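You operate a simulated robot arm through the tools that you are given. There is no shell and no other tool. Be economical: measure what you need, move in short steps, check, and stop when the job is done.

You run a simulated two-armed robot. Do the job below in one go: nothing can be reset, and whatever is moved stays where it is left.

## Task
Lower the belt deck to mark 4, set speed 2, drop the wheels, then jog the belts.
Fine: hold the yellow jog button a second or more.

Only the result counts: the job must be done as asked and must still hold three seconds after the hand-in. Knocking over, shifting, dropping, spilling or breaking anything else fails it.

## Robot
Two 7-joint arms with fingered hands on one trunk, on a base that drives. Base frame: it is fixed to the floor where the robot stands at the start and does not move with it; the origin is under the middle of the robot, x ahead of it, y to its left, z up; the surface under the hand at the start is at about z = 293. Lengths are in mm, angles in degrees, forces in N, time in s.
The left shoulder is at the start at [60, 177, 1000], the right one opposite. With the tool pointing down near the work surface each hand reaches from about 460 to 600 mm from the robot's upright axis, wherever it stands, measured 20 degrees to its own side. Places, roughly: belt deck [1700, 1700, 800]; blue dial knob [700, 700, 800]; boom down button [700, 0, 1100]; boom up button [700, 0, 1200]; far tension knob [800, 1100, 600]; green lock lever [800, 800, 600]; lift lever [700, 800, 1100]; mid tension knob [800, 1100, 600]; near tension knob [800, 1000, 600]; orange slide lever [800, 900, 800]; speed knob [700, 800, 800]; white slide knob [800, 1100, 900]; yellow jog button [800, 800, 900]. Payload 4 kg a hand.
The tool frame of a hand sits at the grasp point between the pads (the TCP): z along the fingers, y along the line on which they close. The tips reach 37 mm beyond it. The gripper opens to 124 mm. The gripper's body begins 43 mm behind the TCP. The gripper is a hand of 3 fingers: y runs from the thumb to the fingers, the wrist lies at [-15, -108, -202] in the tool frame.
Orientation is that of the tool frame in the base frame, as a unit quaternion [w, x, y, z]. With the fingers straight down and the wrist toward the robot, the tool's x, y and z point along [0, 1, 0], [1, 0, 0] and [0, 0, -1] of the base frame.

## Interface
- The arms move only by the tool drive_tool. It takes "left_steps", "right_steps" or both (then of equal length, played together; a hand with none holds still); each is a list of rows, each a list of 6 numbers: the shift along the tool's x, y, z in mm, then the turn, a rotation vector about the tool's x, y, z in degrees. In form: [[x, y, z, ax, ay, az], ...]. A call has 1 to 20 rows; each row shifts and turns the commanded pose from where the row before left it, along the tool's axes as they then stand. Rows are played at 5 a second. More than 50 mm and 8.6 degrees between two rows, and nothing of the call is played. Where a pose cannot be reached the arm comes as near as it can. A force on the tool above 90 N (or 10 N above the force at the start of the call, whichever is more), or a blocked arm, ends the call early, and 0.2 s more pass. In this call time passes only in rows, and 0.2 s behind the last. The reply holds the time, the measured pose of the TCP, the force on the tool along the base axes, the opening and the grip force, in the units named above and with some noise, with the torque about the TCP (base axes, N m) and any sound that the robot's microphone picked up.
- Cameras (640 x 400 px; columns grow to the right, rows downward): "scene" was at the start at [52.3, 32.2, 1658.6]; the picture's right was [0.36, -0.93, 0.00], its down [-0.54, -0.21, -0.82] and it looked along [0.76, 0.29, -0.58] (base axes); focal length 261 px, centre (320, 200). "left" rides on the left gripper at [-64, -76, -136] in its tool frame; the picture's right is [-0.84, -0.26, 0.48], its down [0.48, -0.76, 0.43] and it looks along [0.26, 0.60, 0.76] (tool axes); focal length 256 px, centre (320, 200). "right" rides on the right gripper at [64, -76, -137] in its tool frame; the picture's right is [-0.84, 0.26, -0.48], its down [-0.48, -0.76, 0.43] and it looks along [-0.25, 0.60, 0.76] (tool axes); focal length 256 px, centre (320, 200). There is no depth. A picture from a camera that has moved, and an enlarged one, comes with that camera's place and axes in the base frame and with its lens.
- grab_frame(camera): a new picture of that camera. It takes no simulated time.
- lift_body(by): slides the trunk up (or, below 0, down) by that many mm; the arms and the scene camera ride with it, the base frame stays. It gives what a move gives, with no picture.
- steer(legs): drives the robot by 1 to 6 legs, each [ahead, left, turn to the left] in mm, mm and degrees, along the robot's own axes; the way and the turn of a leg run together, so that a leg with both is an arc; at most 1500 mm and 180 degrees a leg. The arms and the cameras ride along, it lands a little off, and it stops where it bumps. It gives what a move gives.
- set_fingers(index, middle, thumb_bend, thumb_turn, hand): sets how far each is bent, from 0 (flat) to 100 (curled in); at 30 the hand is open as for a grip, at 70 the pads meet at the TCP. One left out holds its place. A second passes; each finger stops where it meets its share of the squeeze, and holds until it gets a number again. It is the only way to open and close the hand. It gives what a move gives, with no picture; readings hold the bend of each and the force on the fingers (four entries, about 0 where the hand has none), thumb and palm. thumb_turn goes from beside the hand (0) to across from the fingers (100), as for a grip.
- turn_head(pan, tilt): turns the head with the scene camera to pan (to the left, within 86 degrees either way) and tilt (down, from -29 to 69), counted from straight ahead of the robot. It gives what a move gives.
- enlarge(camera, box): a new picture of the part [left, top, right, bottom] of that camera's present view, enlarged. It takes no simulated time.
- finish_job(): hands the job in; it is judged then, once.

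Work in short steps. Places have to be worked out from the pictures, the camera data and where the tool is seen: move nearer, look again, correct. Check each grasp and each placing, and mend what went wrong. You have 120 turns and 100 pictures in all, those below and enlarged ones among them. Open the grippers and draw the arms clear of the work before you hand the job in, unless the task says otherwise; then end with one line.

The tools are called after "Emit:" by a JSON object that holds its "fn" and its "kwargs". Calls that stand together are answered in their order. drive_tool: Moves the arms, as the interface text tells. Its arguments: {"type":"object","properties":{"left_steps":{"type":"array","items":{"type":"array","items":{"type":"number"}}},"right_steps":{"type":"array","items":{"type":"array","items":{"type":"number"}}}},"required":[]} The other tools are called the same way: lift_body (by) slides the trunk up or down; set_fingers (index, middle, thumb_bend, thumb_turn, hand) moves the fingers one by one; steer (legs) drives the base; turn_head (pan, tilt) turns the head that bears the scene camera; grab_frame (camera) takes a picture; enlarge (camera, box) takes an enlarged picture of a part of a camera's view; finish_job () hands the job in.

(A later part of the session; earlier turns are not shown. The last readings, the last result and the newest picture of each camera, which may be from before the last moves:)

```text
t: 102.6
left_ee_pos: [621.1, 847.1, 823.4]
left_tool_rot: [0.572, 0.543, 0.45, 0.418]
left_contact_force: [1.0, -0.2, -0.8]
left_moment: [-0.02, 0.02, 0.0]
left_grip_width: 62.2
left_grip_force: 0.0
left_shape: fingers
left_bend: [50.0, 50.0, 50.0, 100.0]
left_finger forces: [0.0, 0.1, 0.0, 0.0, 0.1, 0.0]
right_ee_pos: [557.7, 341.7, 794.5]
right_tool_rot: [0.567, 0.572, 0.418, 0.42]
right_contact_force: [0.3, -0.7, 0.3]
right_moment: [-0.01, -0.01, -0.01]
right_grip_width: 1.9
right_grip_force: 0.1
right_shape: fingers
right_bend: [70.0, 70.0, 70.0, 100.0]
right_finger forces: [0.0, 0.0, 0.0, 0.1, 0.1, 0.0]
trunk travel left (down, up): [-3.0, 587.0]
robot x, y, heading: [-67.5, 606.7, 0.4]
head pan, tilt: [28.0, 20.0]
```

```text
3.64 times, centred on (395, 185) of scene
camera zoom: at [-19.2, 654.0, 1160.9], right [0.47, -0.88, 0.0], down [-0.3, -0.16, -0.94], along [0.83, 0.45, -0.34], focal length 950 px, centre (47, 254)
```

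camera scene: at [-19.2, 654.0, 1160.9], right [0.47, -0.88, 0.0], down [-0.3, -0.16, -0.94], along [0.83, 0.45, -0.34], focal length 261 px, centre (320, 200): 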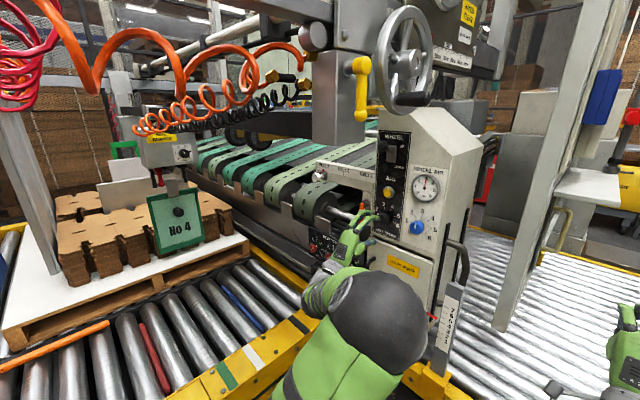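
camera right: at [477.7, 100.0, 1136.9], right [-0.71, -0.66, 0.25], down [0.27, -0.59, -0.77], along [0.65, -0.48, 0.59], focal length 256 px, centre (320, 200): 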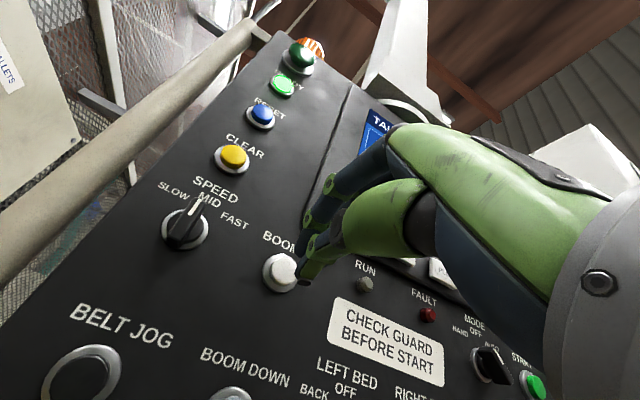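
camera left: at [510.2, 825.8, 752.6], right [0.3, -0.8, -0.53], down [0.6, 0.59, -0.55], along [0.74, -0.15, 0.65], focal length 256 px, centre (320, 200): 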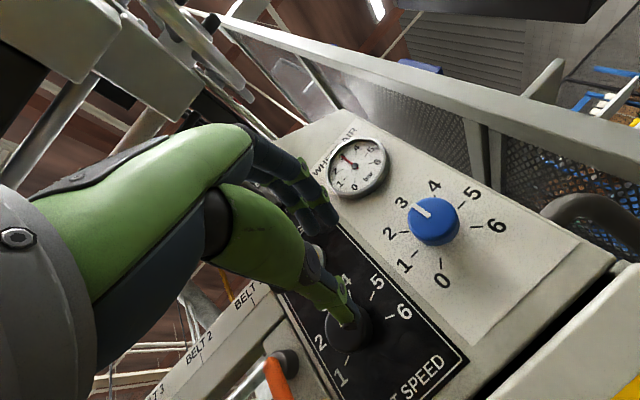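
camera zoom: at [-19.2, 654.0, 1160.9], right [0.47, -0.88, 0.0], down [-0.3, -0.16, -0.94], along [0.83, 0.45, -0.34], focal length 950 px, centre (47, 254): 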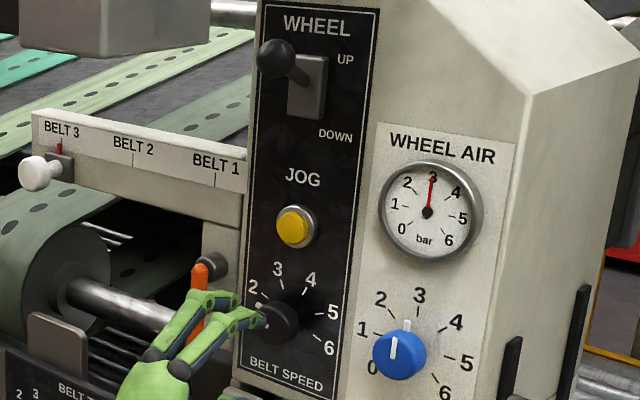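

Ball of the WHEEL lever ≈ (700,848,1056). I'll cage it between fingers (62 mm opening) and pull down. First back 30 mm, lift 232.

Emit:
{"fn": "steer", "kwargs": {"legs": [[-30, 0, 0]]}}

Emit:
{"fn": "lift_body", "kwargs": {"by": 232}}

Emit:
{"fn": "enlarge", "kwargs": {"camera": "scene", "box": [320, 160, 440, 320]}}

Emit:
{"fn": "grab_frame", "kwargs": {"camera": "left"}}

```text
t: 103.5
left_ee_pos: [591.7, 845.6, 822.9]
left_tool_rot: [0.572, 0.543, 0.451, 0.418]
left_contact_force: [0.3, 0.2, 0.4]
left_moment: [-0.03, -0.01, 0.0]
left_grip_width: 62.2
left_grip_force: 0.1
left_shape: fingers
left_bend: [50.0, 50.0, 50.0, 100.0]
left_finger forces: [0.0, 0.0, 0.0, 0.1, 0.0, 0.1]
right_ee_pos: [527.4, 340.9, 793.1]
right_tool_rot: [0.567, 0.572, 0.418, 0.42]
right_contact_force: [-0.8, -0.7, -0.3]
right_moment: [0.0, 0.0, -0.03]
right_grip_width: 2.0
right_grip_force: 0.0
right_shape: fingers
right_bend: [70.0, 70.0, 70.0, 100.0]
right_finger forces: [0.0, 0.1, 0.0, 0.1, 0.0, 0.0]
trunk travel left (down, up): [-3.0, 587.0]
robot x, y, heading: [-101.3, 610.9, 0.1]
head pan, tilt: [28.0, 20.0]
```

```text
t: 105.7
left_ee_pos: [595.4, 843.7, 1030.5]
left_tool_rot: [0.562, 0.552, 0.463, 0.406]
left_contact_force: [11.5, 1.1, -27.5]
left_moment: [-0.72, -0.66, -0.3]
left_grip_width: 62.4
left_grip_force: 13.8
left_shape: fingers
left_bend: [50.0, 54.0, 50.0, 100.0]
left_finger forces: [0.0, 29.0, 0.0, 0.0, 0.0, 0.2]
right_ee_pos: [531.8, 341.5, 1018.9]
right_tool_rot: [0.566, 0.573, 0.42, 0.42]
right_contact_force: [0.7, 0.9, -0.8]
right_moment: [0.0, -0.05, 0.02]
right_grip_width: 1.8
right_grip_force: 0.0
right_shape: fingers
right_bend: [70.0, 70.0, 70.0, 100.0]
right_finger forces: [0.0, 0.1, 0.0, 0.1, 0.0, 0.0]
trunk travel left (down, up): [-228.0, 362.0]
robot x, y, heading: [-104.4, 610.9, 0.3]
head pan, tilt: [28.0, 20.0]
stopped: the force on the tool passed its limit at 103 N (the readings are from after the stop); the commanded pose is now the measured one
```

```text
2.50 times, centred on (380, 240) of scene
camera zoom: at [-45.3, 654.5, 1386.3], right [0.47, -0.88, 0.0], down [-0.3, -0.16, -0.94], along [0.83, 0.44, -0.34], focal length 653 px, centre (170, 100)
```

zoom: 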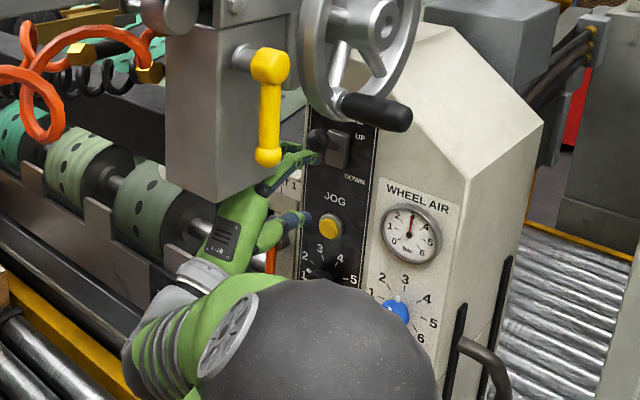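

```text
21 pictures are left
camera left: at [442.1, 810.2, 964.8], right [0.25, -0.94, -0.21], down [0.5, 0.32, -0.81], along [0.83, 0.1, 0.55], focal length 256 px, centre (320, 200)
```

left: 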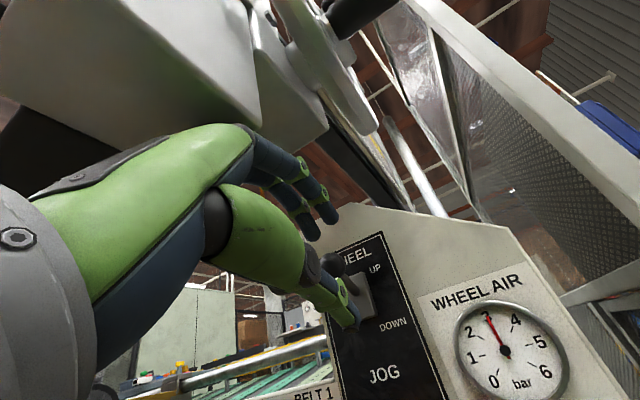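

The middle finger touched the yellow clamp handle's underside from below. I lower and back off at once, then yaw the hand left ~30° so its body stays right of that handle.

Emit:
{"fn": "lift_body", "kwargs": {"by": -40}}

Emit:
{"fn": "steer", "kwargs": {"legs": [[-60, -60, 0]]}}

Emit:
{"fn": "drive_tool", "kwargs": {"left_steps": [[0, 0, 0, 0, 8, 0], [0, 0, 0, 0, 8, 0], [0, 0, 0, 0, 8, 0], [0, 0, 0, 0, 8, 0]]}}

```text
t: 106.5
left_ee_pos: [590.7, 844.9, 998.0]
left_tool_rot: [0.565, 0.549, 0.46, 0.41]
left_contact_force: [-0.1, 0.0, 0.4]
left_moment: [0.03, 0.0, 0.0]
left_grip_width: 62.2
left_grip_force: 0.0
left_shape: fingers
left_bend: [50.0, 50.0, 50.0, 100.0]
left_finger forces: [0.0, 0.1, 0.0, 0.0, 0.0, 0.0]
right_ee_pos: [528.0, 341.9, 979.0]
right_tool_rot: [0.567, 0.572, 0.418, 0.42]
right_contact_force: [0.0, -1.0, 1.2]
right_moment: [0.01, -0.03, -0.02]
right_grip_width: 1.9
right_grip_force: 0.0
right_shape: fingers
right_bend: [70.0, 70.0, 70.0, 100.0]
right_finger forces: [0.1, 0.0, 0.1, 0.0, 0.0, 0.0]
trunk travel left (down, up): [-188.0, 402.0]
robot x, y, heading: [-101.8, 607.8, 0.3]
head pan, tilt: [28.0, 20.0]
```

```text
t: 107.6
left_ee_pos: [531.0, 784.9, 997.2]
left_tool_rot: [0.565, 0.549, 0.459, 0.41]
left_contact_force: [-0.8, -0.4, -0.2]
left_moment: [0.0, 0.0, -0.02]
left_grip_width: 62.5
left_grip_force: 0.1
left_shape: fingers
left_bend: [50.0, 50.0, 50.0, 100.0]
left_finger forces: [0.0, 0.1, 0.1, 0.1, 0.1, 0.1]
right_ee_pos: [469.0, 282.5, 980.6]
right_tool_rot: [0.567, 0.573, 0.417, 0.42]
right_contact_force: [0.3, 0.7, -0.8]
right_moment: [0.01, 0.03, 0.0]
right_grip_width: 1.7
right_grip_force: 0.1
right_shape: fingers
right_bend: [70.0, 70.0, 70.0, 100.0]
right_finger forces: [0.0, 0.1, 0.0, 0.1, 0.0, 0.0]
trunk travel left (down, up): [-188.0, 402.0]
robot x, y, heading: [-158.8, 547.9, 0.7]
head pan, tilt: [28.0, 20.0]
```

```text
t: 108.6
left_ee_pos: [533.6, 784.1, 995.9]
left_tool_rot: [0.415, 0.414, 0.599, 0.546]
left_contact_force: [-0.9, 0.1, 0.8]
left_moment: [0.02, 0.0, -0.01]
left_grip_width: 62.3
left_grip_force: 0.1
left_shape: fingers
left_bend: [50.0, 50.0, 50.0, 100.0]
left_finger forces: [0.0, 0.0, 0.1, 0.1, 0.0, 0.0]
right_ee_pos: [469.9, 282.6, 980.2]
right_tool_rot: [0.565, 0.573, 0.419, 0.421]
right_contact_force: [-0.7, -0.8, 0.0]
right_moment: [0.0, -0.03, -0.02]
right_grip_width: 1.9
right_grip_force: 0.0
right_shape: fingers
right_bend: [70.0, 70.0, 70.0, 100.0]
right_finger forces: [0.1, 0.0, 0.0, 0.1, 0.0, 0.1]
trunk travel left (down, up): [-188.0, 402.0]
robot x, y, heading: [-161.0, 549.5, 0.5]
head pan, tilt: [28.0, 20.0]
```

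Yaw now +18°. I lift 51 mm to z≈1047 and drive to a standoff at about (630,825).

Emit:
{"fn": "lift_body", "kwargs": {"by": 51}}

Emit:
{"fn": "steer", "kwargs": {"legs": [[94, 40, 0]]}}

Emit:
{"fn": "enlarge", "kwargs": {"camera": "scene", "box": [340, 160, 440, 280]}}

Emit:
{"fn": "grab_frame", "kwargs": {"camera": "left"}}

```text
t: 109.5
left_ee_pos: [533.7, 785.7, 1047.1]
left_tool_rot: [0.416, 0.415, 0.597, 0.545]
left_contact_force: [-0.1, 0.2, 1.0]
left_moment: [-0.01, -0.02, -0.02]
left_grip_width: 62.2
left_grip_force: 0.2
left_shape: fingers
left_bend: [50.0, 50.0, 50.0, 100.0]
left_finger forces: [0.0, 0.0, 0.0, 0.0, 0.0, 0.0]
right_ee_pos: [469.6, 282.1, 1030.1]
right_tool_rot: [0.566, 0.572, 0.418, 0.421]
right_contact_force: [0.3, 0.3, 0.4]
right_moment: [0.03, 0.0, -0.04]
right_grip_width: 1.9
right_grip_force: 0.0
right_shape: fingers
right_bend: [70.0, 70.0, 70.0, 100.0]
right_finger forces: [0.1, 0.1, 0.0, 0.0, 0.1, 0.0]
trunk travel left (down, up): [-239.0, 351.0]
robot x, y, heading: [-160.4, 548.3, 0.5]
head pan, tilt: [28.0, 20.0]
```

```text
t: 110.7
left_ee_pos: [624.9, 826.9, 1045.9]
left_tool_rot: [0.416, 0.415, 0.598, 0.546]
left_contact_force: [-0.1, -0.2, 0.8]
left_moment: [-0.03, 0.01, 0.02]
left_grip_width: 62.4
left_grip_force: 0.1
left_shape: fingers
left_bend: [50.0, 50.0, 50.0, 100.0]
left_finger forces: [0.1, 0.0, 0.0, 0.0, 0.0, 0.1]
right_ee_pos: [562.7, 323.4, 1030.1]
right_tool_rot: [0.566, 0.572, 0.419, 0.421]
right_contact_force: [0.0, 0.2, -0.1]
right_moment: [-0.02, 0.01, -0.01]
right_grip_width: 2.0
right_grip_force: 0.1
right_shape: fingers
right_bend: [70.0, 70.0, 70.0, 100.0]
right_finger forces: [0.0, 0.1, 0.1, 0.1, 0.0, 0.0]
trunk travel left (down, up): [-239.0, 351.0]
robot x, y, heading: [-69.4, 590.2, 0.6]
head pan, tilt: [28.0, 20.0]
```

```text
3.33 times, centred on (390, 220) of scene
camera zoom: at [-15.2, 635.4, 1397.2], right [0.48, -0.88, 0.0], down [-0.3, -0.16, -0.94], along [0.83, 0.45, -0.34], focal length 870 px, centre (87, 133)
```

zoom: 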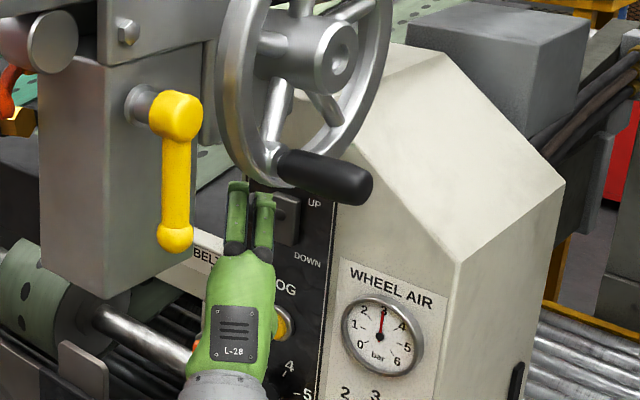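

```text
19 pictures are left
camera left: at [511.0, 719.1, 982.0], right [0.71, -0.66, -0.25], down [0.23, 0.55, -0.8], along [0.67, 0.51, 0.54], focal length 256 px, centre (320, 200)
```

left: 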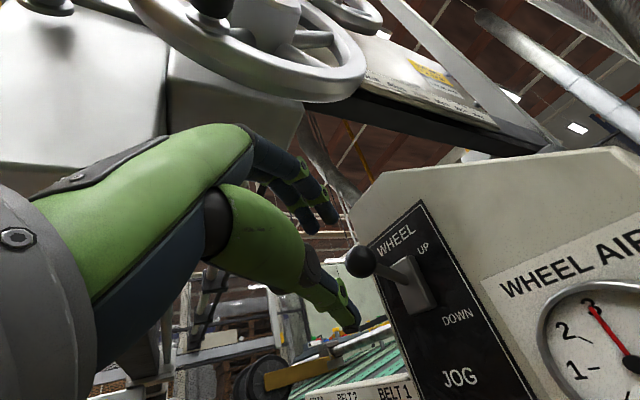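

Ball ≈ (712,848,1055), inside the finger cage line. I drive in 80 mm ahead, 19 mm left.

Emit:
{"fn": "steer", "kwargs": {"legs": [[80, 19, 0]]}}

Emit:
{"fn": "grab_frame", "kwargs": {"camera": "left"}}

```text
t: 111.7
left_ee_pos: [703.8, 847.0, 1047.3]
left_tool_rot: [0.416, 0.414, 0.598, 0.546]
left_contact_force: [-0.2, 0.4, 0.5]
left_moment: [0.01, 0.0, 0.01]
left_grip_width: 62.4
left_grip_force: 0.2
left_shape: fingers
left_bend: [50.0, 50.0, 50.0, 100.0]
left_finger forces: [0.0, 0.1, 0.0, 0.1, 0.0, 0.1]
right_ee_pos: [642.9, 345.3, 1030.6]
right_tool_rot: [0.566, 0.572, 0.419, 0.421]
right_contact_force: [0.2, 0.3, 0.5]
right_moment: [-0.01, 0.02, -0.04]
right_grip_width: 2.0
right_grip_force: 0.1
right_shape: fingers
right_bend: [70.0, 70.0, 70.0, 100.0]
right_finger forces: [0.0, 0.0, 0.0, 0.0, 0.1, 0.0]
trunk travel left (down, up): [-239.0, 351.0]
robot x, y, heading: [9.6, 611.2, 0.3]
head pan, tilt: [28.0, 20.0]
```

```text
18 pictures are left
camera left: at [590.1, 739.9, 982.0], right [0.71, -0.66, -0.25], down [0.23, 0.55, -0.81], along [0.67, 0.51, 0.54], focal length 256 px, centre (320, 200)
```

left: 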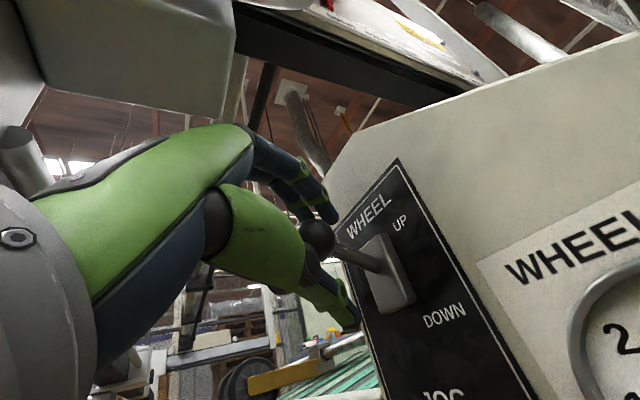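

The ball is caged between fingers and thumb. I pull the hand down 72 mm in steps.

Emit:
{"fn": "drive_tool", "kwargs": {"left_steps": [[0, -8, 0, 0, 0, 0], [0, -8, 0, 0, 0, 0], [0, -8, 0, 0, 0, 0], [0, -8, 0, 0, 0, 0], [0, -8, 0, 0, 0, 0], [0, -8, 0, 0, 0, 0], [0, -8, 0, 0, 0, 0], [0, -8, 0, 0, 0, 0], [0, -8, 0, 0, 0, 0]]}}

Emit:
{"fn": "grab_frame", "kwargs": {"camera": "left"}}

```text
t: 113.7
left_ee_pos: [700.5, 843.2, 974.9]
left_tool_rot: [0.416, 0.414, 0.598, 0.546]
left_contact_force: [-0.2, 2.0, 5.8]
left_moment: [-0.1, -0.27, 0.1]
left_grip_width: 69.7
left_grip_force: 2.8
left_shape: fingers
left_bend: [46.0, 50.0, 50.0, 100.0]
left_finger forces: [5.2, 0.0, 0.0, 0.0, 0.0, 0.0]
right_ee_pos: [642.3, 345.2, 1030.9]
right_tool_rot: [0.566, 0.571, 0.42, 0.421]
right_contact_force: [-0.1, 0.1, 0.3]
right_moment: [-0.01, 0.02, -0.04]
right_grip_width: 1.7
right_grip_force: 0.0
right_shape: fingers
right_bend: [70.0, 70.0, 70.0, 100.0]
right_finger forces: [0.0, 0.0, 0.0, 0.1, 0.0, 0.0]
trunk travel left (down, up): [-239.0, 351.0]
robot x, y, heading: [11.6, 609.9, 0.4]
head pan, tilt: [28.0, 20.0]
```

```text
17 pictures are left
camera left: at [585.9, 735.4, 910.6], right [0.71, -0.66, -0.24], down [0.23, 0.55, -0.8], along [0.67, 0.51, 0.54], focal length 256 px, centre (320, 200)
```

left: 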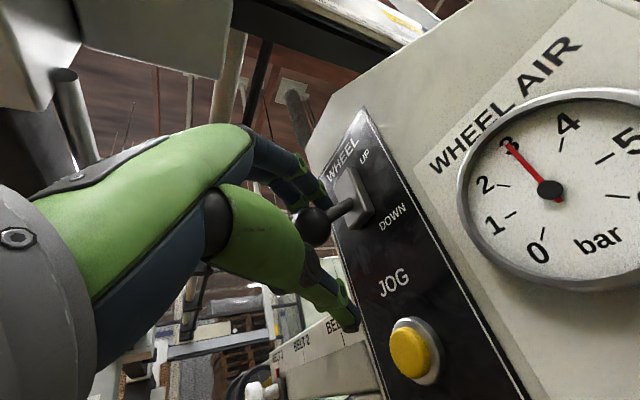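

The lever has swung down (ball at z≈992). I push slightly more to make sure it seats.

Emit:
{"fn": "drive_tool", "kwargs": {"left_steps": [[0, -6, 0, 0, 0, 0], [0, -6, 0, 0, 0, 0]]}}

```text
t: 114.3
left_ee_pos: [700.1, 842.4, 964.3]
left_tool_rot: [0.415, 0.412, 0.598, 0.548]
left_contact_force: [0.7, 6.7, 12.8]
left_moment: [-0.3, -0.48, 0.2]
left_grip_width: 78.8
left_grip_force: 6.4
left_shape: fingers
left_bend: [41.0, 50.0, 50.0, 100.0]
left_finger forces: [12.4, 0.0, 0.0, 0.0, 0.1, 0.0]
right_ee_pos: [643.2, 345.8, 1031.4]
right_tool_rot: [0.566, 0.571, 0.419, 0.421]
right_contact_force: [0.4, 0.3, 1.0]
right_moment: [-0.03, 0.01, 0.0]
right_grip_width: 1.8
right_grip_force: 0.1
right_shape: fingers
right_bend: [70.0, 70.0, 70.0, 100.0]
right_finger forces: [0.0, 0.1, 0.0, 0.1, 0.0, 0.0]
trunk travel left (down, up): [-239.0, 351.0]
robot x, y, heading: [11.1, 610.0, 0.6]
head pan, tilt: [28.0, 20.0]
```

Force rises with no more travel, so it is at its stop. I relieve, back out, and check the panel.

Emit:
{"fn": "drive_tool", "kwargs": {"left_steps": [[0, 8, 0, 0, 0, 0], [0, 6, 0, 0, 0, 0]]}}

Emit:
{"fn": "steer", "kwargs": {"legs": [[-120, -40, 0]]}}

Emit:
{"fn": "grab_frame", "kwargs": {"camera": "left"}}

Emit:
{"fn": "grab_frame", "kwargs": {"camera": "scene"}}

```text
t: 114.9
left_ee_pos: [700.7, 844.3, 976.6]
left_tool_rot: [0.415, 0.414, 0.599, 0.545]
left_contact_force: [-1.8, 2.5, 5.6]
left_moment: [-0.12, -0.21, 0.14]
left_grip_width: 68.2
left_grip_force: 2.3
left_shape: fingers
left_bend: [47.0, 50.0, 50.0, 100.0]
left_finger forces: [4.5, 0.0, 0.0, 0.0, 0.0, 0.1]
right_ee_pos: [641.5, 345.5, 1030.7]
right_tool_rot: [0.566, 0.571, 0.419, 0.422]
right_contact_force: [0.8, -0.3, 0.4]
right_moment: [-0.01, -0.01, 0.0]
right_grip_width: 1.7
right_grip_force: 0.0
right_shape: fingers
right_bend: [70.0, 70.0, 70.0, 100.0]
right_finger forces: [0.0, 0.1, 0.0, 0.1, 0.1, 0.0]
trunk travel left (down, up): [-239.0, 351.0]
robot x, y, heading: [13.6, 606.4, 0.3]
head pan, tilt: [28.0, 20.0]
```

```text
t: 116.2
left_ee_pos: [581.4, 803.6, 976.9]
left_tool_rot: [0.415, 0.414, 0.598, 0.547]
left_contact_force: [-0.1, 0.2, -0.9]
left_moment: [-0.03, -0.04, 0.01]
left_grip_width: 62.5
left_grip_force: 0.0
left_shape: fingers
left_bend: [50.0, 50.0, 50.0, 100.0]
left_finger forces: [0.0, 0.1, 0.1, 0.0, 0.1, 0.0]
right_ee_pos: [523.3, 305.8, 1030.7]
right_tool_rot: [0.565, 0.571, 0.42, 0.422]
right_contact_force: [0.3, -0.2, 0.0]
right_moment: [0.01, 0.01, -0.02]
right_grip_width: 1.8
right_grip_force: 0.0
right_shape: fingers
right_bend: [70.0, 70.0, 70.0, 100.0]
right_finger forces: [0.0, 0.1, 0.0, 0.0, 0.0, 0.0]
trunk travel left (down, up): [-239.0, 351.0]
robot x, y, heading: [-104.3, 567.5, 0.8]
head pan, tilt: [28.0, 20.0]
```

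```text
16 pictures are left
camera left: at [466.9, 695.6, 912.1], right [0.71, -0.66, -0.25], down [0.23, 0.55, -0.8], along [0.67, 0.51, 0.54], focal length 256 px, centre (320, 200)
```

left: 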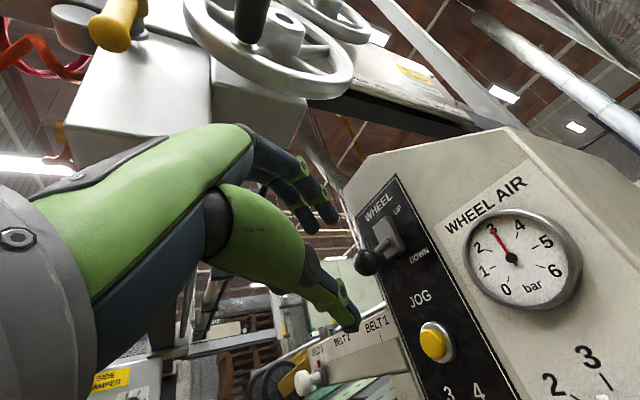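

```text
15 pictures are left
camera scene: at [-56.3, 614.3, 1397.2], right [0.48, -0.88, 0.0], down [-0.3, -0.16, -0.94], along [0.82, 0.45, -0.34], focal length 261 px, centre (320, 200)
```

scene: 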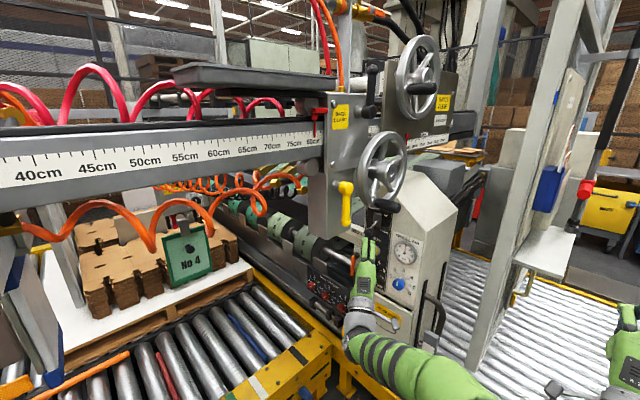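

Lever is DOWN. Now for JOG: I pinch the left fingers, yaw back normal to the panel, and lower to z≈909.

Emit:
{"fn": "set_fingers", "kwargs": {"hand": "left", "index": 70, "middle": 70, "thumb_bend": 70}}

Emit:
{"fn": "lift_body", "kwargs": {"by": -68}}

Emit:
{"fn": "drive_tool", "kwargs": {"left_steps": [[0, 0, 0, 0, -8, 0], [0, 0, 0, 0, -8, 0], [0, 0, 0, 0, -8, 0], [0, 0, 0, 0, -8, 0]]}}

Emit:
{"fn": "enlarge", "kwargs": {"camera": "scene", "box": [350, 170, 440, 290]}}

```text
t: 117.2
left_ee_pos: [581.3, 804.3, 977.3]
left_tool_rot: [0.414, 0.413, 0.599, 0.547]
left_contact_force: [-0.5, -0.4, -0.4]
left_moment: [0.01, 0.03, -0.02]
left_grip_width: 2.2
left_grip_force: 0.0
left_shape: fingers
left_bend: [70.0, 70.0, 70.0, 100.0]
left_finger forces: [0.0, 0.0, 0.1, 0.0, 0.1, 0.1]
right_ee_pos: [523.7, 306.2, 1030.7]
right_tool_rot: [0.566, 0.571, 0.42, 0.421]
right_contact_force: [0.3, 0.4, 0.4]
right_moment: [0.01, 0.0, 0.01]
right_grip_width: 1.8
right_grip_force: 0.0
right_shape: fingers
right_bend: [70.0, 70.0, 70.0, 100.0]
right_finger forces: [0.1, 0.0, 0.1, 0.1, 0.1, 0.0]
trunk travel left (down, up): [-239.0, 351.0]
robot x, y, heading: [-110.1, 572.2, 0.5]
head pan, tilt: [28.0, 20.0]
```

```text
t: 118.3
left_ee_pos: [580.7, 804.6, 909.0]
left_tool_rot: [0.416, 0.414, 0.598, 0.546]
left_contact_force: [0.4, 0.0, 0.1]
left_moment: [-0.01, 0.03, -0.02]
left_grip_width: 1.9
left_grip_force: 0.0
left_shape: fingers
left_bend: [70.0, 70.0, 70.0, 100.0]
left_finger forces: [0.0, 0.1, 0.0, 0.0, 0.0, 0.1]
right_ee_pos: [521.5, 304.8, 961.8]
right_tool_rot: [0.565, 0.571, 0.42, 0.422]
right_contact_force: [-0.4, -0.9, 0.0]
right_moment: [-0.03, -0.05, 0.05]
right_grip_width: 1.9
right_grip_force: 0.1
right_shape: fingers
right_bend: [70.0, 70.0, 70.0, 100.0]
right_finger forces: [0.1, 0.0, 0.0, 0.1, 0.0, 0.0]
trunk travel left (down, up): [-171.0, 419.0]
robot x, y, heading: [-107.3, 565.8, 0.8]
head pan, tilt: [28.0, 20.0]
```

```text
t: 119.3
left_ee_pos: [581.6, 804.7, 908.9]
left_tool_rot: [0.565, 0.549, 0.461, 0.41]
left_contact_force: [0.1, 0.2, 0.2]
left_moment: [-0.01, 0.0, 0.01]
left_grip_width: 2.1
left_grip_force: 0.0
left_shape: fingers
left_bend: [70.0, 70.0, 70.0, 100.0]
left_finger forces: [0.0, 0.1, 0.0, 0.1, 0.0, 0.1]
right_ee_pos: [522.5, 305.8, 962.8]
right_tool_rot: [0.566, 0.571, 0.419, 0.421]
right_contact_force: [-0.2, 0.0, 0.2]
right_moment: [-0.02, 0.02, 0.0]
right_grip_width: 1.6
right_grip_force: 0.0
right_shape: fingers
right_bend: [70.0, 70.0, 70.0, 100.0]
right_finger forces: [0.1, 0.1, 0.0, 0.1, 0.0, 0.0]
trunk travel left (down, up): [-171.0, 419.0]
robot x, y, heading: [-104.4, 575.0, 0.8]
head pan, tilt: [28.0, 20.0]
```

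```text
3.33 times, centred on (395, 230) of scene
camera zoom: at [-56.2, 614.3, 1329.2], right [0.48, -0.88, 0.0], down [-0.3, -0.16, -0.94], along [0.82, 0.45, -0.34], focal length 870 px, centre (70, 100)
```

zoom: 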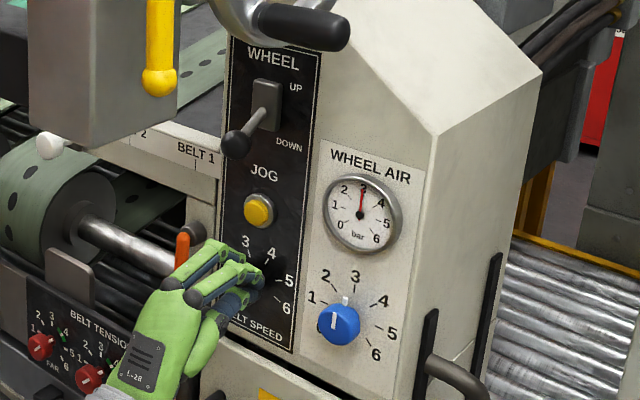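

Jog confirmed at (757,834,908). I drive to the standoff (663,856).

Emit:
{"fn": "steer", "kwargs": {"legs": [[81, 50, 0]]}}

Emit:
{"fn": "grab_frame", "kwargs": {"camera": "left"}}

```text
t: 120.4
left_ee_pos: [661.8, 856.0, 910.1]
left_tool_rot: [0.564, 0.549, 0.46, 0.411]
left_contact_force: [-0.5, -0.1, -0.7]
left_moment: [0.01, -0.01, 0.04]
left_grip_width: 2.6
left_grip_force: 0.0
left_shape: fingers
left_bend: [70.0, 70.0, 70.0, 100.0]
left_finger forces: [0.0, 0.1, 0.1, 0.1, 0.1, 0.0]
right_ee_pos: [602.9, 356.7, 963.0]
right_tool_rot: [0.565, 0.572, 0.419, 0.421]
right_contact_force: [-0.5, -0.7, -0.1]
right_moment: [-0.01, 0.0, 0.0]
right_grip_width: 2.1
right_grip_force: 0.1
right_shape: fingers
right_bend: [70.0, 70.0, 70.0, 100.0]
right_finger forces: [0.0, 0.0, 0.0, 0.0, 0.0, 0.0]
trunk travel left (down, up): [-171.0, 419.0]
robot x, y, heading: [-28.8, 621.7, 0.6]
head pan, tilt: [28.0, 20.0]
```

```text
13 pictures are left
camera left: at [509.4, 820.5, 841.6], right [0.26, -0.94, -0.21], down [0.5, 0.32, -0.8], along [0.82, 0.1, 0.56], focal length 256 px, centre (320, 200)
```

left: 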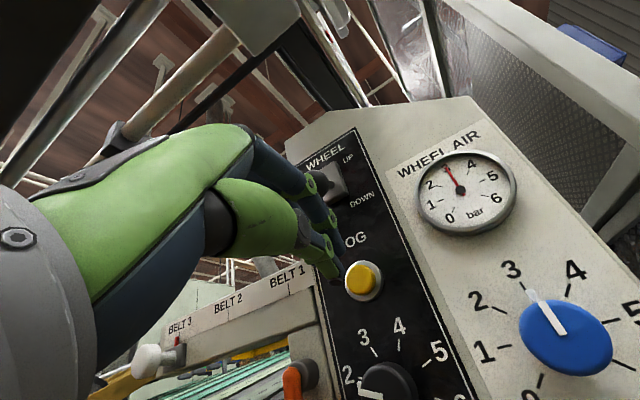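

Axis projects to (361,278), jog seen at (363,280): aligned. I zoom on the speed knob to confirm 2.

Emit:
{"fn": "enlarge", "kwargs": {"camera": "left", "box": [320, 300, 480, 400]}}

```text
4.00 times, centred on (400, 350) of left
camera zoom: at [509.4, 820.5, 841.6], right [0.26, -0.94, -0.21], down [0.5, 0.32, -0.8], along [0.82, 0.1, 0.56], focal length 1024 px, centre (0, -400)
```

zoom: 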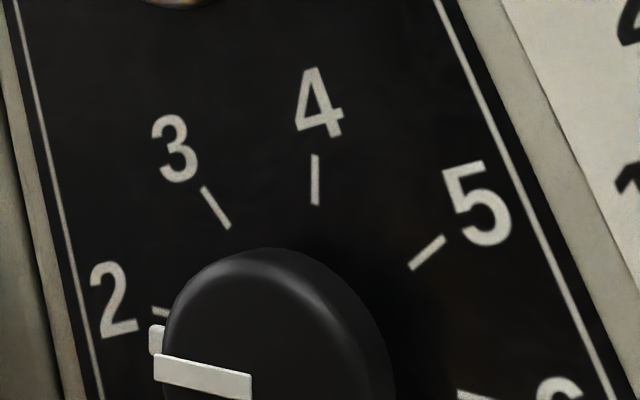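

Speed pointer is at 2 within a few degrees. Now approach the jog button 48 mm.

Emit:
{"fn": "drive_tool", "kwargs": {"left_steps": [[0, 0, 24, 0, 0, 0], [0, 0, 24, 0, 0, 0]]}}

```text
t: 121.0
left_ee_pos: [706.8, 843.3, 910.0]
left_tool_rot: [0.564, 0.548, 0.461, 0.412]
left_contact_force: [-0.2, 0.8, -0.2]
left_moment: [-0.01, 0.02, 0.0]
left_grip_width: 2.2
left_grip_force: 0.0
left_shape: fingers
left_bend: [70.0, 70.0, 70.0, 100.0]
left_finger forces: [0.1, 0.0, 0.0, 0.0, 0.1, 0.0]
right_ee_pos: [602.6, 357.1, 962.6]
right_tool_rot: [0.565, 0.57, 0.421, 0.422]
right_contact_force: [-0.6, -0.2, -0.2]
right_moment: [-0.01, 0.0, 0.0]
right_grip_width: 1.8
right_grip_force: 0.2
right_shape: fingers
right_bend: [70.0, 70.0, 70.0, 100.0]
right_finger forces: [0.1, 0.1, 0.0, 0.0, 0.0, 0.0]
trunk travel left (down, up): [-171.0, 419.0]
robot x, y, heading: [-28.6, 621.1, 0.7]
head pan, tilt: [28.0, 20.0]
```

The arm tracks well. I continue in small steps until contact force appears.

Emit:
{"fn": "drive_tool", "kwargs": {"left_steps": [[0, 0, 5, 0, 0, 0], [0, 0, 5, 0, 0, 0], [0, 0, 4, 0, 0, 0]]}}

```text
t: 121.8
left_ee_pos: [717.3, 836.0, 909.6]
left_tool_rot: [0.564, 0.548, 0.462, 0.411]
left_contact_force: [-4.2, 3.6, -1.1]
left_moment: [0.0, 0.03, 0.08]
left_grip_width: 1.7
left_grip_force: 2.3
left_shape: fingers
left_bend: [70.0, 70.0, 70.0, 100.0]
left_finger forces: [3.0, 0.0, 0.0, 0.1, 2.2, 0.0]
left hand out of reach, approached as far as the arm can: row 1, 3
right_ee_pos: [603.6, 356.6, 962.1]
right_tool_rot: [0.565, 0.57, 0.421, 0.423]
right_contact_force: [-1.0, -0.4, -0.1]
right_moment: [-0.03, 0.03, 0.02]
right_grip_width: 1.9
right_grip_force: 0.0
right_shape: fingers
right_bend: [70.0, 70.0, 70.0, 100.0]
right_finger forces: [0.0, 0.1, 0.1, 0.0, 0.0, 0.0]
trunk travel left (down, up): [-171.0, 419.0]
robot x, y, heading: [-27.0, 620.1, 0.5]
head pan, tilt: [28.0, 20.0]
heard: click
```

Click heard with light contact. I push 5 mm more with the base and hold for about 2 s.

Emit:
{"fn": "steer", "kwargs": {"legs": [[5, 3, 0]]}}

Emit:
{"fn": "drive_tool", "kwargs": {"left_steps": [[0, 0, 0, 0, 0, 0], [0, 0, 0, 0, 0, 0], [0, 0, 0, 0, 0, 0], [0, 0, 0, 0, 0, 0], [0, 0, 0, 0, 0, 0], [0, 0, 0, 0, 0, 0], [0, 0, 0, 0, 0, 0], [0, 0, 0, 0, 0, 0], [0, 0, 0, 0, 0, 0], [0, 0, 0, 0, 0, 0]]}}

Emit:
{"fn": "grab_frame", "kwargs": {"camera": "left"}}

```text
t: 122.5
left_ee_pos: [720.9, 838.0, 911.4]
left_tool_rot: [0.563, 0.547, 0.462, 0.412]
left_contact_force: [-22.6, 1.4, -0.2]
left_moment: [-0.01, 0.14, -0.25]
left_grip_width: 0.0
left_grip_force: 12.3
left_shape: fingers
left_bend: [71.0, 70.0, 70.0, 100.0]
left_finger forces: [9.5, 0.4, 0.0, 0.0, 15.1, 0.0]
right_ee_pos: [607.6, 359.1, 963.5]
right_tool_rot: [0.565, 0.57, 0.421, 0.423]
right_contact_force: [1.2, 0.1, -0.4]
right_moment: [0.0, -0.02, 0.0]
right_grip_width: 1.6
right_grip_force: 0.1
right_shape: fingers
right_bend: [70.0, 70.0, 70.0, 100.0]
right_finger forces: [0.0, 0.1, 0.0, 0.1, 0.0, 0.0]
trunk travel left (down, up): [-171.0, 419.0]
robot x, y, heading: [-22.4, 623.3, 0.4]
head pan, tilt: [28.0, 20.0]
```

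```text
t: 124.7
left_ee_pos: [721.8, 837.1, 912.3]
left_tool_rot: [0.564, 0.547, 0.462, 0.412]
left_contact_force: [-22.5, 0.9, -1.3]
left_moment: [0.02, 0.16, -0.24]
left_grip_width: 0.0
left_grip_force: 12.0
left_shape: fingers
left_bend: [71.0, 70.0, 70.0, 100.0]
left_finger forces: [9.6, 0.1, 0.1, 0.0, 14.4, 0.0]
right_ee_pos: [608.0, 359.5, 963.3]
right_tool_rot: [0.566, 0.57, 0.42, 0.422]
right_contact_force: [0.5, -1.3, 0.9]
right_moment: [-0.01, 0.01, 0.01]
right_grip_width: 1.6
right_grip_force: 0.0
right_shape: fingers
right_bend: [70.0, 70.0, 70.0, 100.0]
right_finger forces: [0.0, 0.1, 0.0, 0.0, 0.1, 0.1]
trunk travel left (down, up): [-171.0, 419.0]
robot x, y, heading: [-22.6, 625.5, 0.6]
head pan, tilt: [28.0, 20.0]
```

```text
11 pictures are left
camera left: at [569.2, 803.1, 843.8], right [0.26, -0.94, -0.21], down [0.5, 0.32, -0.8], along [0.82, 0.1, 0.56], focal length 256 px, centre (320, 200)
```

left: 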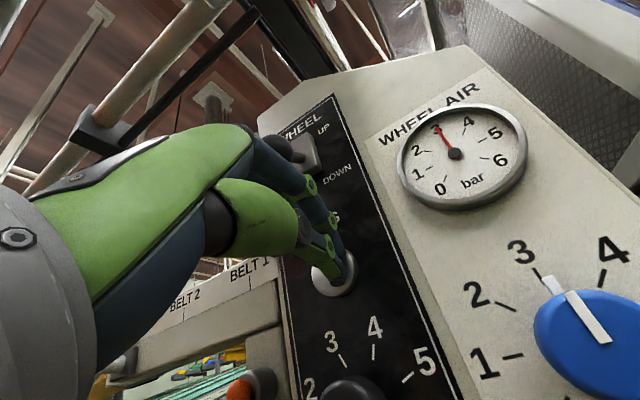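

Button held firmly at 22 N for over 2 s. I release by backing straight off and then check everything.

Emit:
{"fn": "steer", "kwargs": {"legs": [[-100, 20, 0], [-100, -60, 0]]}}

Emit:
{"fn": "set_fingers", "kwargs": {"hand": "left", "index": 30, "middle": 30, "thumb_bend": 30}}

Emit:
{"fn": "set_fingers", "kwargs": {"hand": "right", "index": 30, "middle": 30, "thumb_bend": 30}}

Emit:
{"fn": "grab_frame", "kwargs": {"camera": "scene"}}

Emit:
{"fn": "enlarge", "kwargs": {"camera": "scene", "box": [360, 170, 440, 290]}}

```text
t: 126.7
left_ee_pos: [517.9, 795.9, 910.1]
left_tool_rot: [0.563, 0.547, 0.463, 0.411]
left_contact_force: [0.0, -0.2, -0.5]
left_moment: [-0.01, -0.03, 0.0]
left_grip_width: 2.0
left_grip_force: 0.1
left_shape: fingers
left_bend: [70.0, 70.0, 70.0, 100.0]
left_finger forces: [0.0, 0.1, 0.1, 0.0, 0.0, 0.0]
right_ee_pos: [403.6, 316.7, 961.1]
right_tool_rot: [0.566, 0.571, 0.42, 0.421]
right_contact_force: [0.4, -0.2, 0.8]
right_moment: [0.02, 0.01, 0.01]
right_grip_width: 1.6
right_grip_force: 0.0
right_shape: fingers
right_bend: [70.0, 70.0, 70.0, 100.0]
right_finger forces: [0.0, 0.1, 0.1, 0.0, 0.0, 0.0]
trunk travel left (down, up): [-171.0, 419.0]
robot x, y, heading: [-225.4, 583.2, 0.5]
head pan, tilt: [28.0, 20.0]
```

```text
t: 127.7
left_ee_pos: [518.0, 795.4, 910.1]
left_tool_rot: [0.563, 0.547, 0.463, 0.411]
left_contact_force: [-0.8, 0.3, 1.0]
left_moment: [0.03, 0.02, 0.0]
left_grip_width: 123.2
left_grip_force: 0.1
left_shape: fingers
left_bend: [30.0, 30.0, 30.0, 98.0]
left_finger forces: [0.0, 0.1, 0.1, 0.1, 0.0, 0.1]
right_ee_pos: [403.1, 316.3, 962.5]
right_tool_rot: [0.566, 0.571, 0.42, 0.421]
right_contact_force: [0.0, -0.9, 0.5]
right_moment: [0.0, 0.02, -0.02]
right_grip_width: 1.8
right_grip_force: 0.1
right_shape: fingers
right_bend: [70.0, 70.0, 70.0, 100.0]
right_finger forces: [0.1, 0.0, 0.1, 0.0, 0.0, 0.0]
trunk travel left (down, up): [-171.0, 419.0]
robot x, y, heading: [-226.4, 580.1, 0.8]
head pan, tilt: [28.0, 20.0]
```

```text
t: 128.7
left_ee_pos: [519.5, 795.9, 911.3]
left_tool_rot: [0.564, 0.548, 0.461, 0.411]
left_contact_force: [0.1, -0.1, -0.2]
left_moment: [0.01, -0.02, 0.0]
left_grip_width: 123.4
left_grip_force: 0.1
left_shape: fingers
left_bend: [30.0, 30.0, 30.0, 98.0]
left_finger forces: [0.1, 0.0, 0.1, 0.1, 0.0, 0.0]
right_ee_pos: [403.3, 317.2, 961.9]
right_tool_rot: [0.565, 0.571, 0.42, 0.422]
right_contact_force: [0.7, 0.2, 0.2]
right_moment: [0.0, -0.01, -0.02]
right_grip_width: 123.5
right_grip_force: 0.0
right_shape: fingers
right_bend: [30.0, 30.0, 30.0, 98.0]
right_finger forces: [0.1, 0.0, 0.0, 0.1, 0.1, 0.0]
trunk travel left (down, up): [-171.0, 419.0]
robot x, y, heading: [-226.7, 580.8, 0.8]
head pan, tilt: [28.0, 20.0]
```

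```text
10 pictures are left
camera scene: at [-174.8, 626.4, 1329.2], right [0.48, -0.88, 0.0], down [-0.3, -0.16, -0.94], along [0.83, 0.45, -0.34], focal length 261 px, centre (320, 200)
```

scene: 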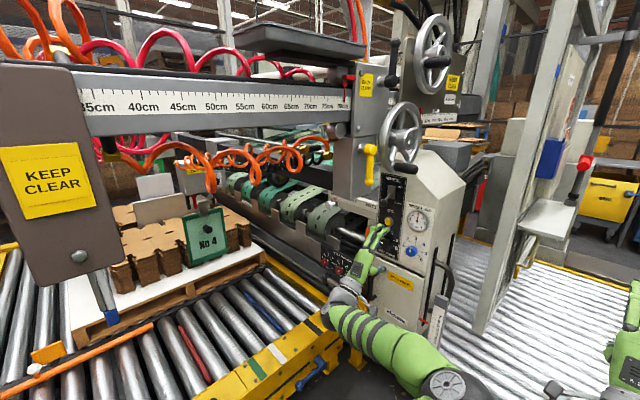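

```text
3.33 times, centred on (400, 230) of scene
camera zoom: at [-174.8, 626.4, 1329.2], right [0.48, -0.88, 0.0], down [-0.3, -0.16, -0.94], along [0.83, 0.45, -0.34], focal length 870 px, centre (53, 100)
```

zoom: 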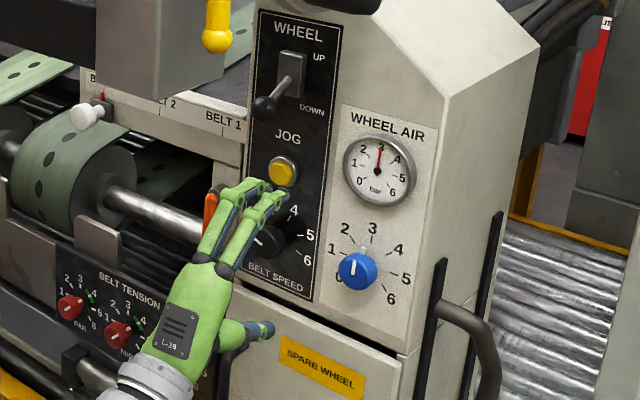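

Lever DOWN, jog released. I move further away right for a last unobstructed check of the knob and scale.

Emit:
{"fn": "steer", "kwargs": {"legs": [[0, -200, 0]]}}

Emit:
{"fn": "turn_head", "kwargs": {"pan": 30, "tilt": 28}}

Emit:
{"fn": "grab_frame", "kwargs": {"camera": "scene"}}

```text
t: 130.3
left_ee_pos: [522.5, 590.0, 909.7]
left_tool_rot: [0.563, 0.548, 0.462, 0.411]
left_contact_force: [0.4, 0.4, -0.2]
left_moment: [-0.03, 0.01, -0.03]
left_grip_width: 123.1
left_grip_force: 0.1
left_shape: fingers
left_bend: [30.0, 30.0, 30.0, 98.0]
left_finger forces: [0.0, 0.1, 0.0, 0.1, 0.0, 0.1]
right_ee_pos: [405.6, 112.4, 962.5]
right_tool_rot: [0.566, 0.572, 0.419, 0.421]
right_contact_force: [-0.5, 0.3, -0.3]
right_moment: [0.01, 0.0, -0.02]
right_grip_width: 123.1
right_grip_force: 0.1
right_shape: fingers
right_bend: [30.0, 30.0, 30.0, 98.0]
right_finger forces: [0.1, 0.1, 0.0, 0.1, 0.1, 0.0]
trunk travel left (down, up): [-171.0, 419.0]
robot x, y, heading: [-224.2, 377.2, 0.7]
head pan, tilt: [28.0, 20.0]
```

```text
t: 131.0
left_ee_pos: [521.9, 590.1, 911.2]
left_tool_rot: [0.564, 0.549, 0.461, 0.411]
left_contact_force: [-0.1, -0.2, 0.6]
left_moment: [0.02, 0.01, -0.01]
left_grip_width: 123.1
left_grip_force: 0.1
left_shape: fingers
left_bend: [30.0, 30.0, 30.0, 98.0]
left_finger forces: [0.0, 0.1, 0.0, 0.0, 0.0, 0.0]
right_ee_pos: [404.9, 111.5, 963.1]
right_tool_rot: [0.565, 0.572, 0.419, 0.421]
right_contact_force: [-0.2, -0.4, -0.4]
right_moment: [0.02, 0.03, -0.02]
right_grip_width: 123.2
right_grip_force: 0.1
right_shape: fingers
right_bend: [30.0, 30.0, 30.0, 98.0]
right_finger forces: [0.1, 0.1, 0.0, 0.1, 0.0, 0.0]
trunk travel left (down, up): [-171.0, 419.0]
robot x, y, heading: [-226.6, 379.0, 0.5]
head pan, tilt: [30.0, 28.0]
```

```text
8 pictures are left
camera scene: at [-176.1, 424.4, 1316.4], right [0.51, -0.86, 0.0], down [-0.4, -0.24, -0.88], along [0.76, 0.45, -0.47], focal length 261 px, centre (320, 200)
```

scene: 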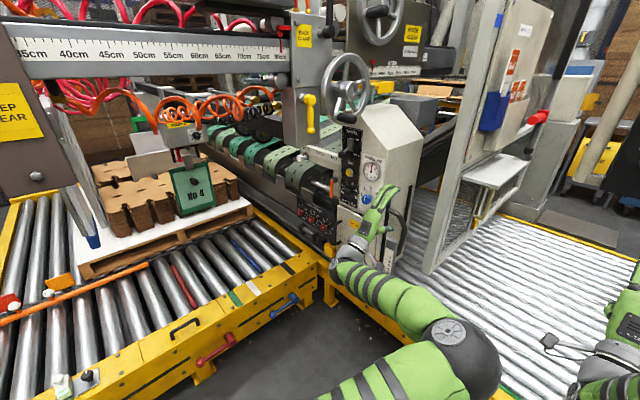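

Emit:
{"fn": "enlarge", "kwargs": {"camera": "scene", "box": [332, 160, 382, 215]}}

```text
7.27 times, centred on (357, 188) of scene
camera zoom: at [-176.1, 424.4, 1316.4], right [0.51, -0.86, 0.0], down [-0.4, -0.24, -0.88], along [0.76, 0.45, -0.47], focal length 1899 px, centre (51, 291)
```

zoom: 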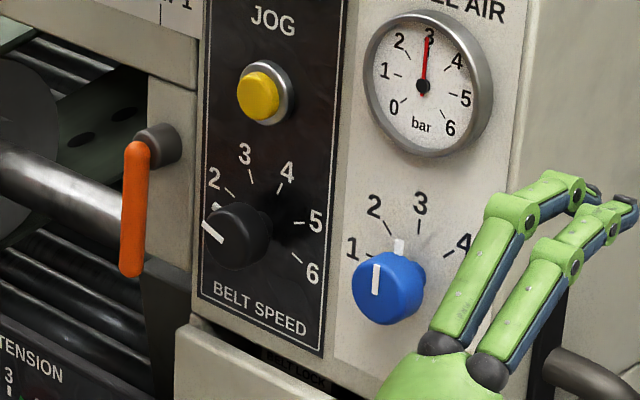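

The knob is at 2. I notice a "BELT LOCK" label at the gap above the door; I zoom in on it since it could block the belts.

Emit:
{"fn": "enlarge", "kwargs": {"camera": "scene", "box": [330, 195, 385, 245]}}

```text
8.00 times, centred on (358, 220) of scene
camera zoom: at [-176.1, 424.4, 1316.4], right [0.51, -0.86, 0.0], down [-0.4, -0.24, -0.88], along [0.76, 0.45, -0.47], focal length 2089 px, centre (20, 40)
```

zoom: 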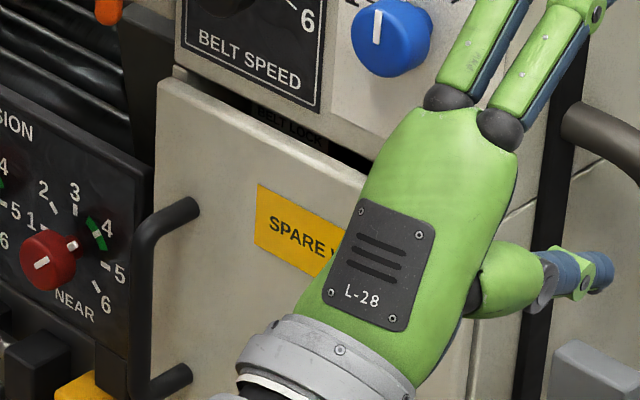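

A "BELT LOCK" sits behind the door; I must verify that the belts really move on jog. I'll press jog again and compare two belt pictures during the hold. First pinch and go back to the standoff.

Emit:
{"fn": "set_fingers", "kwargs": {"hand": "left", "index": 70, "middle": 70, "thumb_bend": 70}}

Emit:
{"fn": "steer", "kwargs": {"legs": [[0, 262, 0], [140, 0, 0]]}}

Emit:
{"fn": "turn_head", "kwargs": {"pan": 40, "tilt": 22}}

```text
t: 132.0
left_ee_pos: [521.2, 588.9, 910.7]
left_tool_rot: [0.564, 0.548, 0.461, 0.411]
left_contact_force: [-0.1, 0.3, -0.3]
left_moment: [-0.04, 0.02, -0.01]
left_grip_width: 2.2
left_grip_force: 0.0
left_shape: fingers
left_bend: [70.0, 70.0, 70.0, 100.0]
left_finger forces: [0.0, 0.0, 0.0, 0.0, 0.0, 0.1]
right_ee_pos: [405.8, 112.9, 961.5]
right_tool_rot: [0.566, 0.572, 0.419, 0.421]
right_contact_force: [-0.3, -0.7, -0.6]
right_moment: [0.01, -0.04, 0.02]
right_grip_width: 123.4
right_grip_force: 0.2
right_shape: fingers
right_bend: [30.0, 30.0, 30.0, 98.0]
right_finger forces: [0.1, 0.0, 0.0, 0.0, 0.0, 0.0]
trunk travel left (down, up): [-171.0, 419.0]
robot x, y, heading: [-225.2, 379.2, 0.4]
head pan, tilt: [30.0, 28.0]
```

```text
t: 134.9
left_ee_pos: [659.9, 855.3, 910.7]
left_tool_rot: [0.564, 0.548, 0.461, 0.411]
left_contact_force: [0.5, -0.2, -1.0]
left_moment: [0.03, 0.01, 0.02]
left_grip_width: 2.2
left_grip_force: 0.0
left_shape: fingers
left_bend: [70.0, 70.0, 70.0, 100.0]
left_finger forces: [0.1, 0.0, 0.1, 0.0, 0.1, 0.0]
right_ee_pos: [544.5, 376.4, 962.6]
right_tool_rot: [0.565, 0.571, 0.42, 0.422]
right_contact_force: [0.0, -0.9, 0.0]
right_moment: [-0.01, -0.01, -0.01]
right_grip_width: 123.1
right_grip_force: 0.1
right_shape: fingers
right_bend: [30.0, 30.0, 30.0, 98.0]
right_finger forces: [0.0, 0.1, 0.0, 0.1, 0.0, 0.0]
trunk travel left (down, up): [-171.0, 419.0]
robot x, y, heading: [-83.7, 646.8, 0.3]
head pan, tilt: [30.0, 28.0]
```

```text
t: 135.6
left_ee_pos: [660.9, 854.9, 910.2]
left_tool_rot: [0.564, 0.548, 0.461, 0.41]
left_contact_force: [0.2, 0.6, 0.0]
left_moment: [-0.01, 0.01, -0.01]
left_grip_width: 2.3
left_grip_force: 0.1
left_shape: fingers
left_bend: [70.0, 70.0, 70.0, 100.0]
left_finger forces: [0.0, 0.0, 0.0, 0.0, 0.1, 0.2]
right_ee_pos: [543.5, 377.4, 961.7]
right_tool_rot: [0.566, 0.572, 0.419, 0.421]
right_contact_force: [-0.3, -0.5, 0.2]
right_moment: [-0.01, -0.02, 0.02]
right_grip_width: 123.4
right_grip_force: 0.0
right_shape: fingers
right_bend: [30.0, 30.0, 30.0, 98.0]
right_finger forces: [0.0, 0.1, 0.0, 0.0, 0.0, 0.0]
trunk travel left (down, up): [-171.0, 419.0]
robot x, y, heading: [-87.7, 646.5, 0.4]
head pan, tilt: [40.0, 22.0]
```

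Pressing jog via the base, then picture, hold 1.2 s, picture.

Emit:
{"fn": "steer", "kwargs": {"legs": [[62, -16, 0]]}}

Emit:
{"fn": "enlarge", "kwargs": {"camera": "scene", "box": [180, 100, 340, 240]}}

Emit:
{"fn": "drive_tool", "kwargs": {"left_steps": [[0, 0, 0, 0, 0, 0], [0, 0, 0, 0, 0, 0], [0, 0, 0, 0, 0, 0], [0, 0, 0, 0, 0, 0], [0, 0, 0, 0, 0, 0], [0, 0, 0, 0, 0, 0]]}}

Emit:
{"fn": "enlarge", "kwargs": {"camera": "scene", "box": [180, 100, 340, 240]}}

```text
t: 136.6
left_ee_pos: [720.6, 838.6, 909.8]
left_tool_rot: [0.564, 0.548, 0.462, 0.41]
left_contact_force: [-12.9, 3.6, -0.6]
left_moment: [0.02, 0.1, -0.02]
left_grip_width: 1.1
left_grip_force: 7.0
left_shape: fingers
left_bend: [71.0, 70.0, 70.0, 100.0]
left_finger forces: [7.4, 0.0, 0.0, 0.0, 7.3, 0.1]
right_ee_pos: [604.3, 361.0, 963.9]
right_tool_rot: [0.567, 0.572, 0.418, 0.42]
right_contact_force: [0.4, -0.1, -0.4]
right_moment: [0.01, -0.02, 0.0]
right_grip_width: 122.9
right_grip_force: 0.0
right_shape: fingers
right_bend: [30.0, 30.0, 30.0, 98.0]
right_finger forces: [0.1, 0.0, 0.1, 0.1, 0.1, 0.0]
trunk travel left (down, up): [-171.0, 419.0]
robot x, y, heading: [-22.7, 626.3, 0.4]
head pan, tilt: [40.0, 22.0]
heard: click
```

```text
2.86 times, centred on (260, 170) of scene
camera zoom: at [14.8, 688.9, 1326.0], right [0.65, -0.76, 0.0], down [-0.28, -0.24, -0.93], along [0.71, 0.6, -0.37], focal length 746 px, centre (491, 286)
```

zoom: 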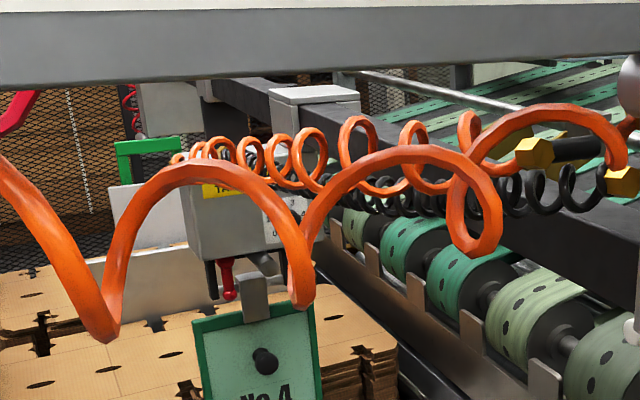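

```text
t: 138.0
left_ee_pos: [720.7, 841.1, 910.7]
left_tool_rot: [0.564, 0.548, 0.461, 0.411]
left_contact_force: [-12.4, 3.2, -0.9]
left_moment: [0.01, 0.05, -0.06]
left_grip_width: 0.9
left_grip_force: 7.4
left_shape: fingers
left_bend: [71.0, 70.0, 70.0, 100.0]
left_finger forces: [6.9, 0.0, 0.0, 0.1, 7.0, 0.0]
right_ee_pos: [604.5, 363.0, 962.9]
right_tool_rot: [0.566, 0.571, 0.419, 0.421]
right_contact_force: [-0.8, 0.3, -0.6]
right_moment: [-0.02, -0.01, 0.01]
right_grip_width: 123.2
right_grip_force: 0.1
right_shape: fingers
right_bend: [30.0, 30.0, 30.0, 98.0]
right_finger forces: [0.1, 0.1, 0.0, 0.1, 0.0, 0.0]
trunk travel left (down, up): [-171.0, 419.0]
robot x, y, heading: [-25.4, 623.6, 0.9]
head pan, tilt: [40.0, 22.0]
```

```text
2.86 times, centred on (260, 170) of scene
camera zoom: at [14.8, 688.8, 1326.0], right [0.65, -0.76, 0.0], down [-0.28, -0.24, -0.93], along [0.71, 0.6, -0.37], focal length 746 px, centre (491, 286)
```

zoom: 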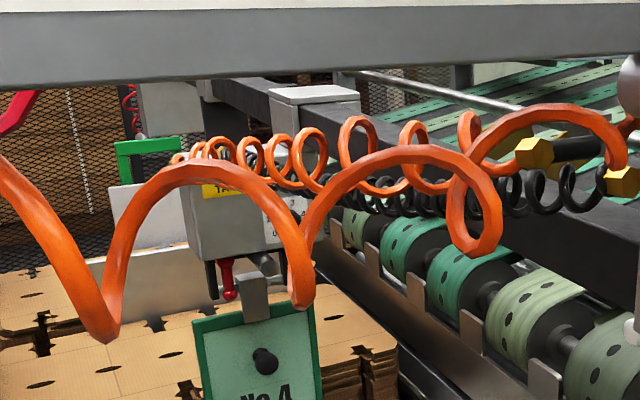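

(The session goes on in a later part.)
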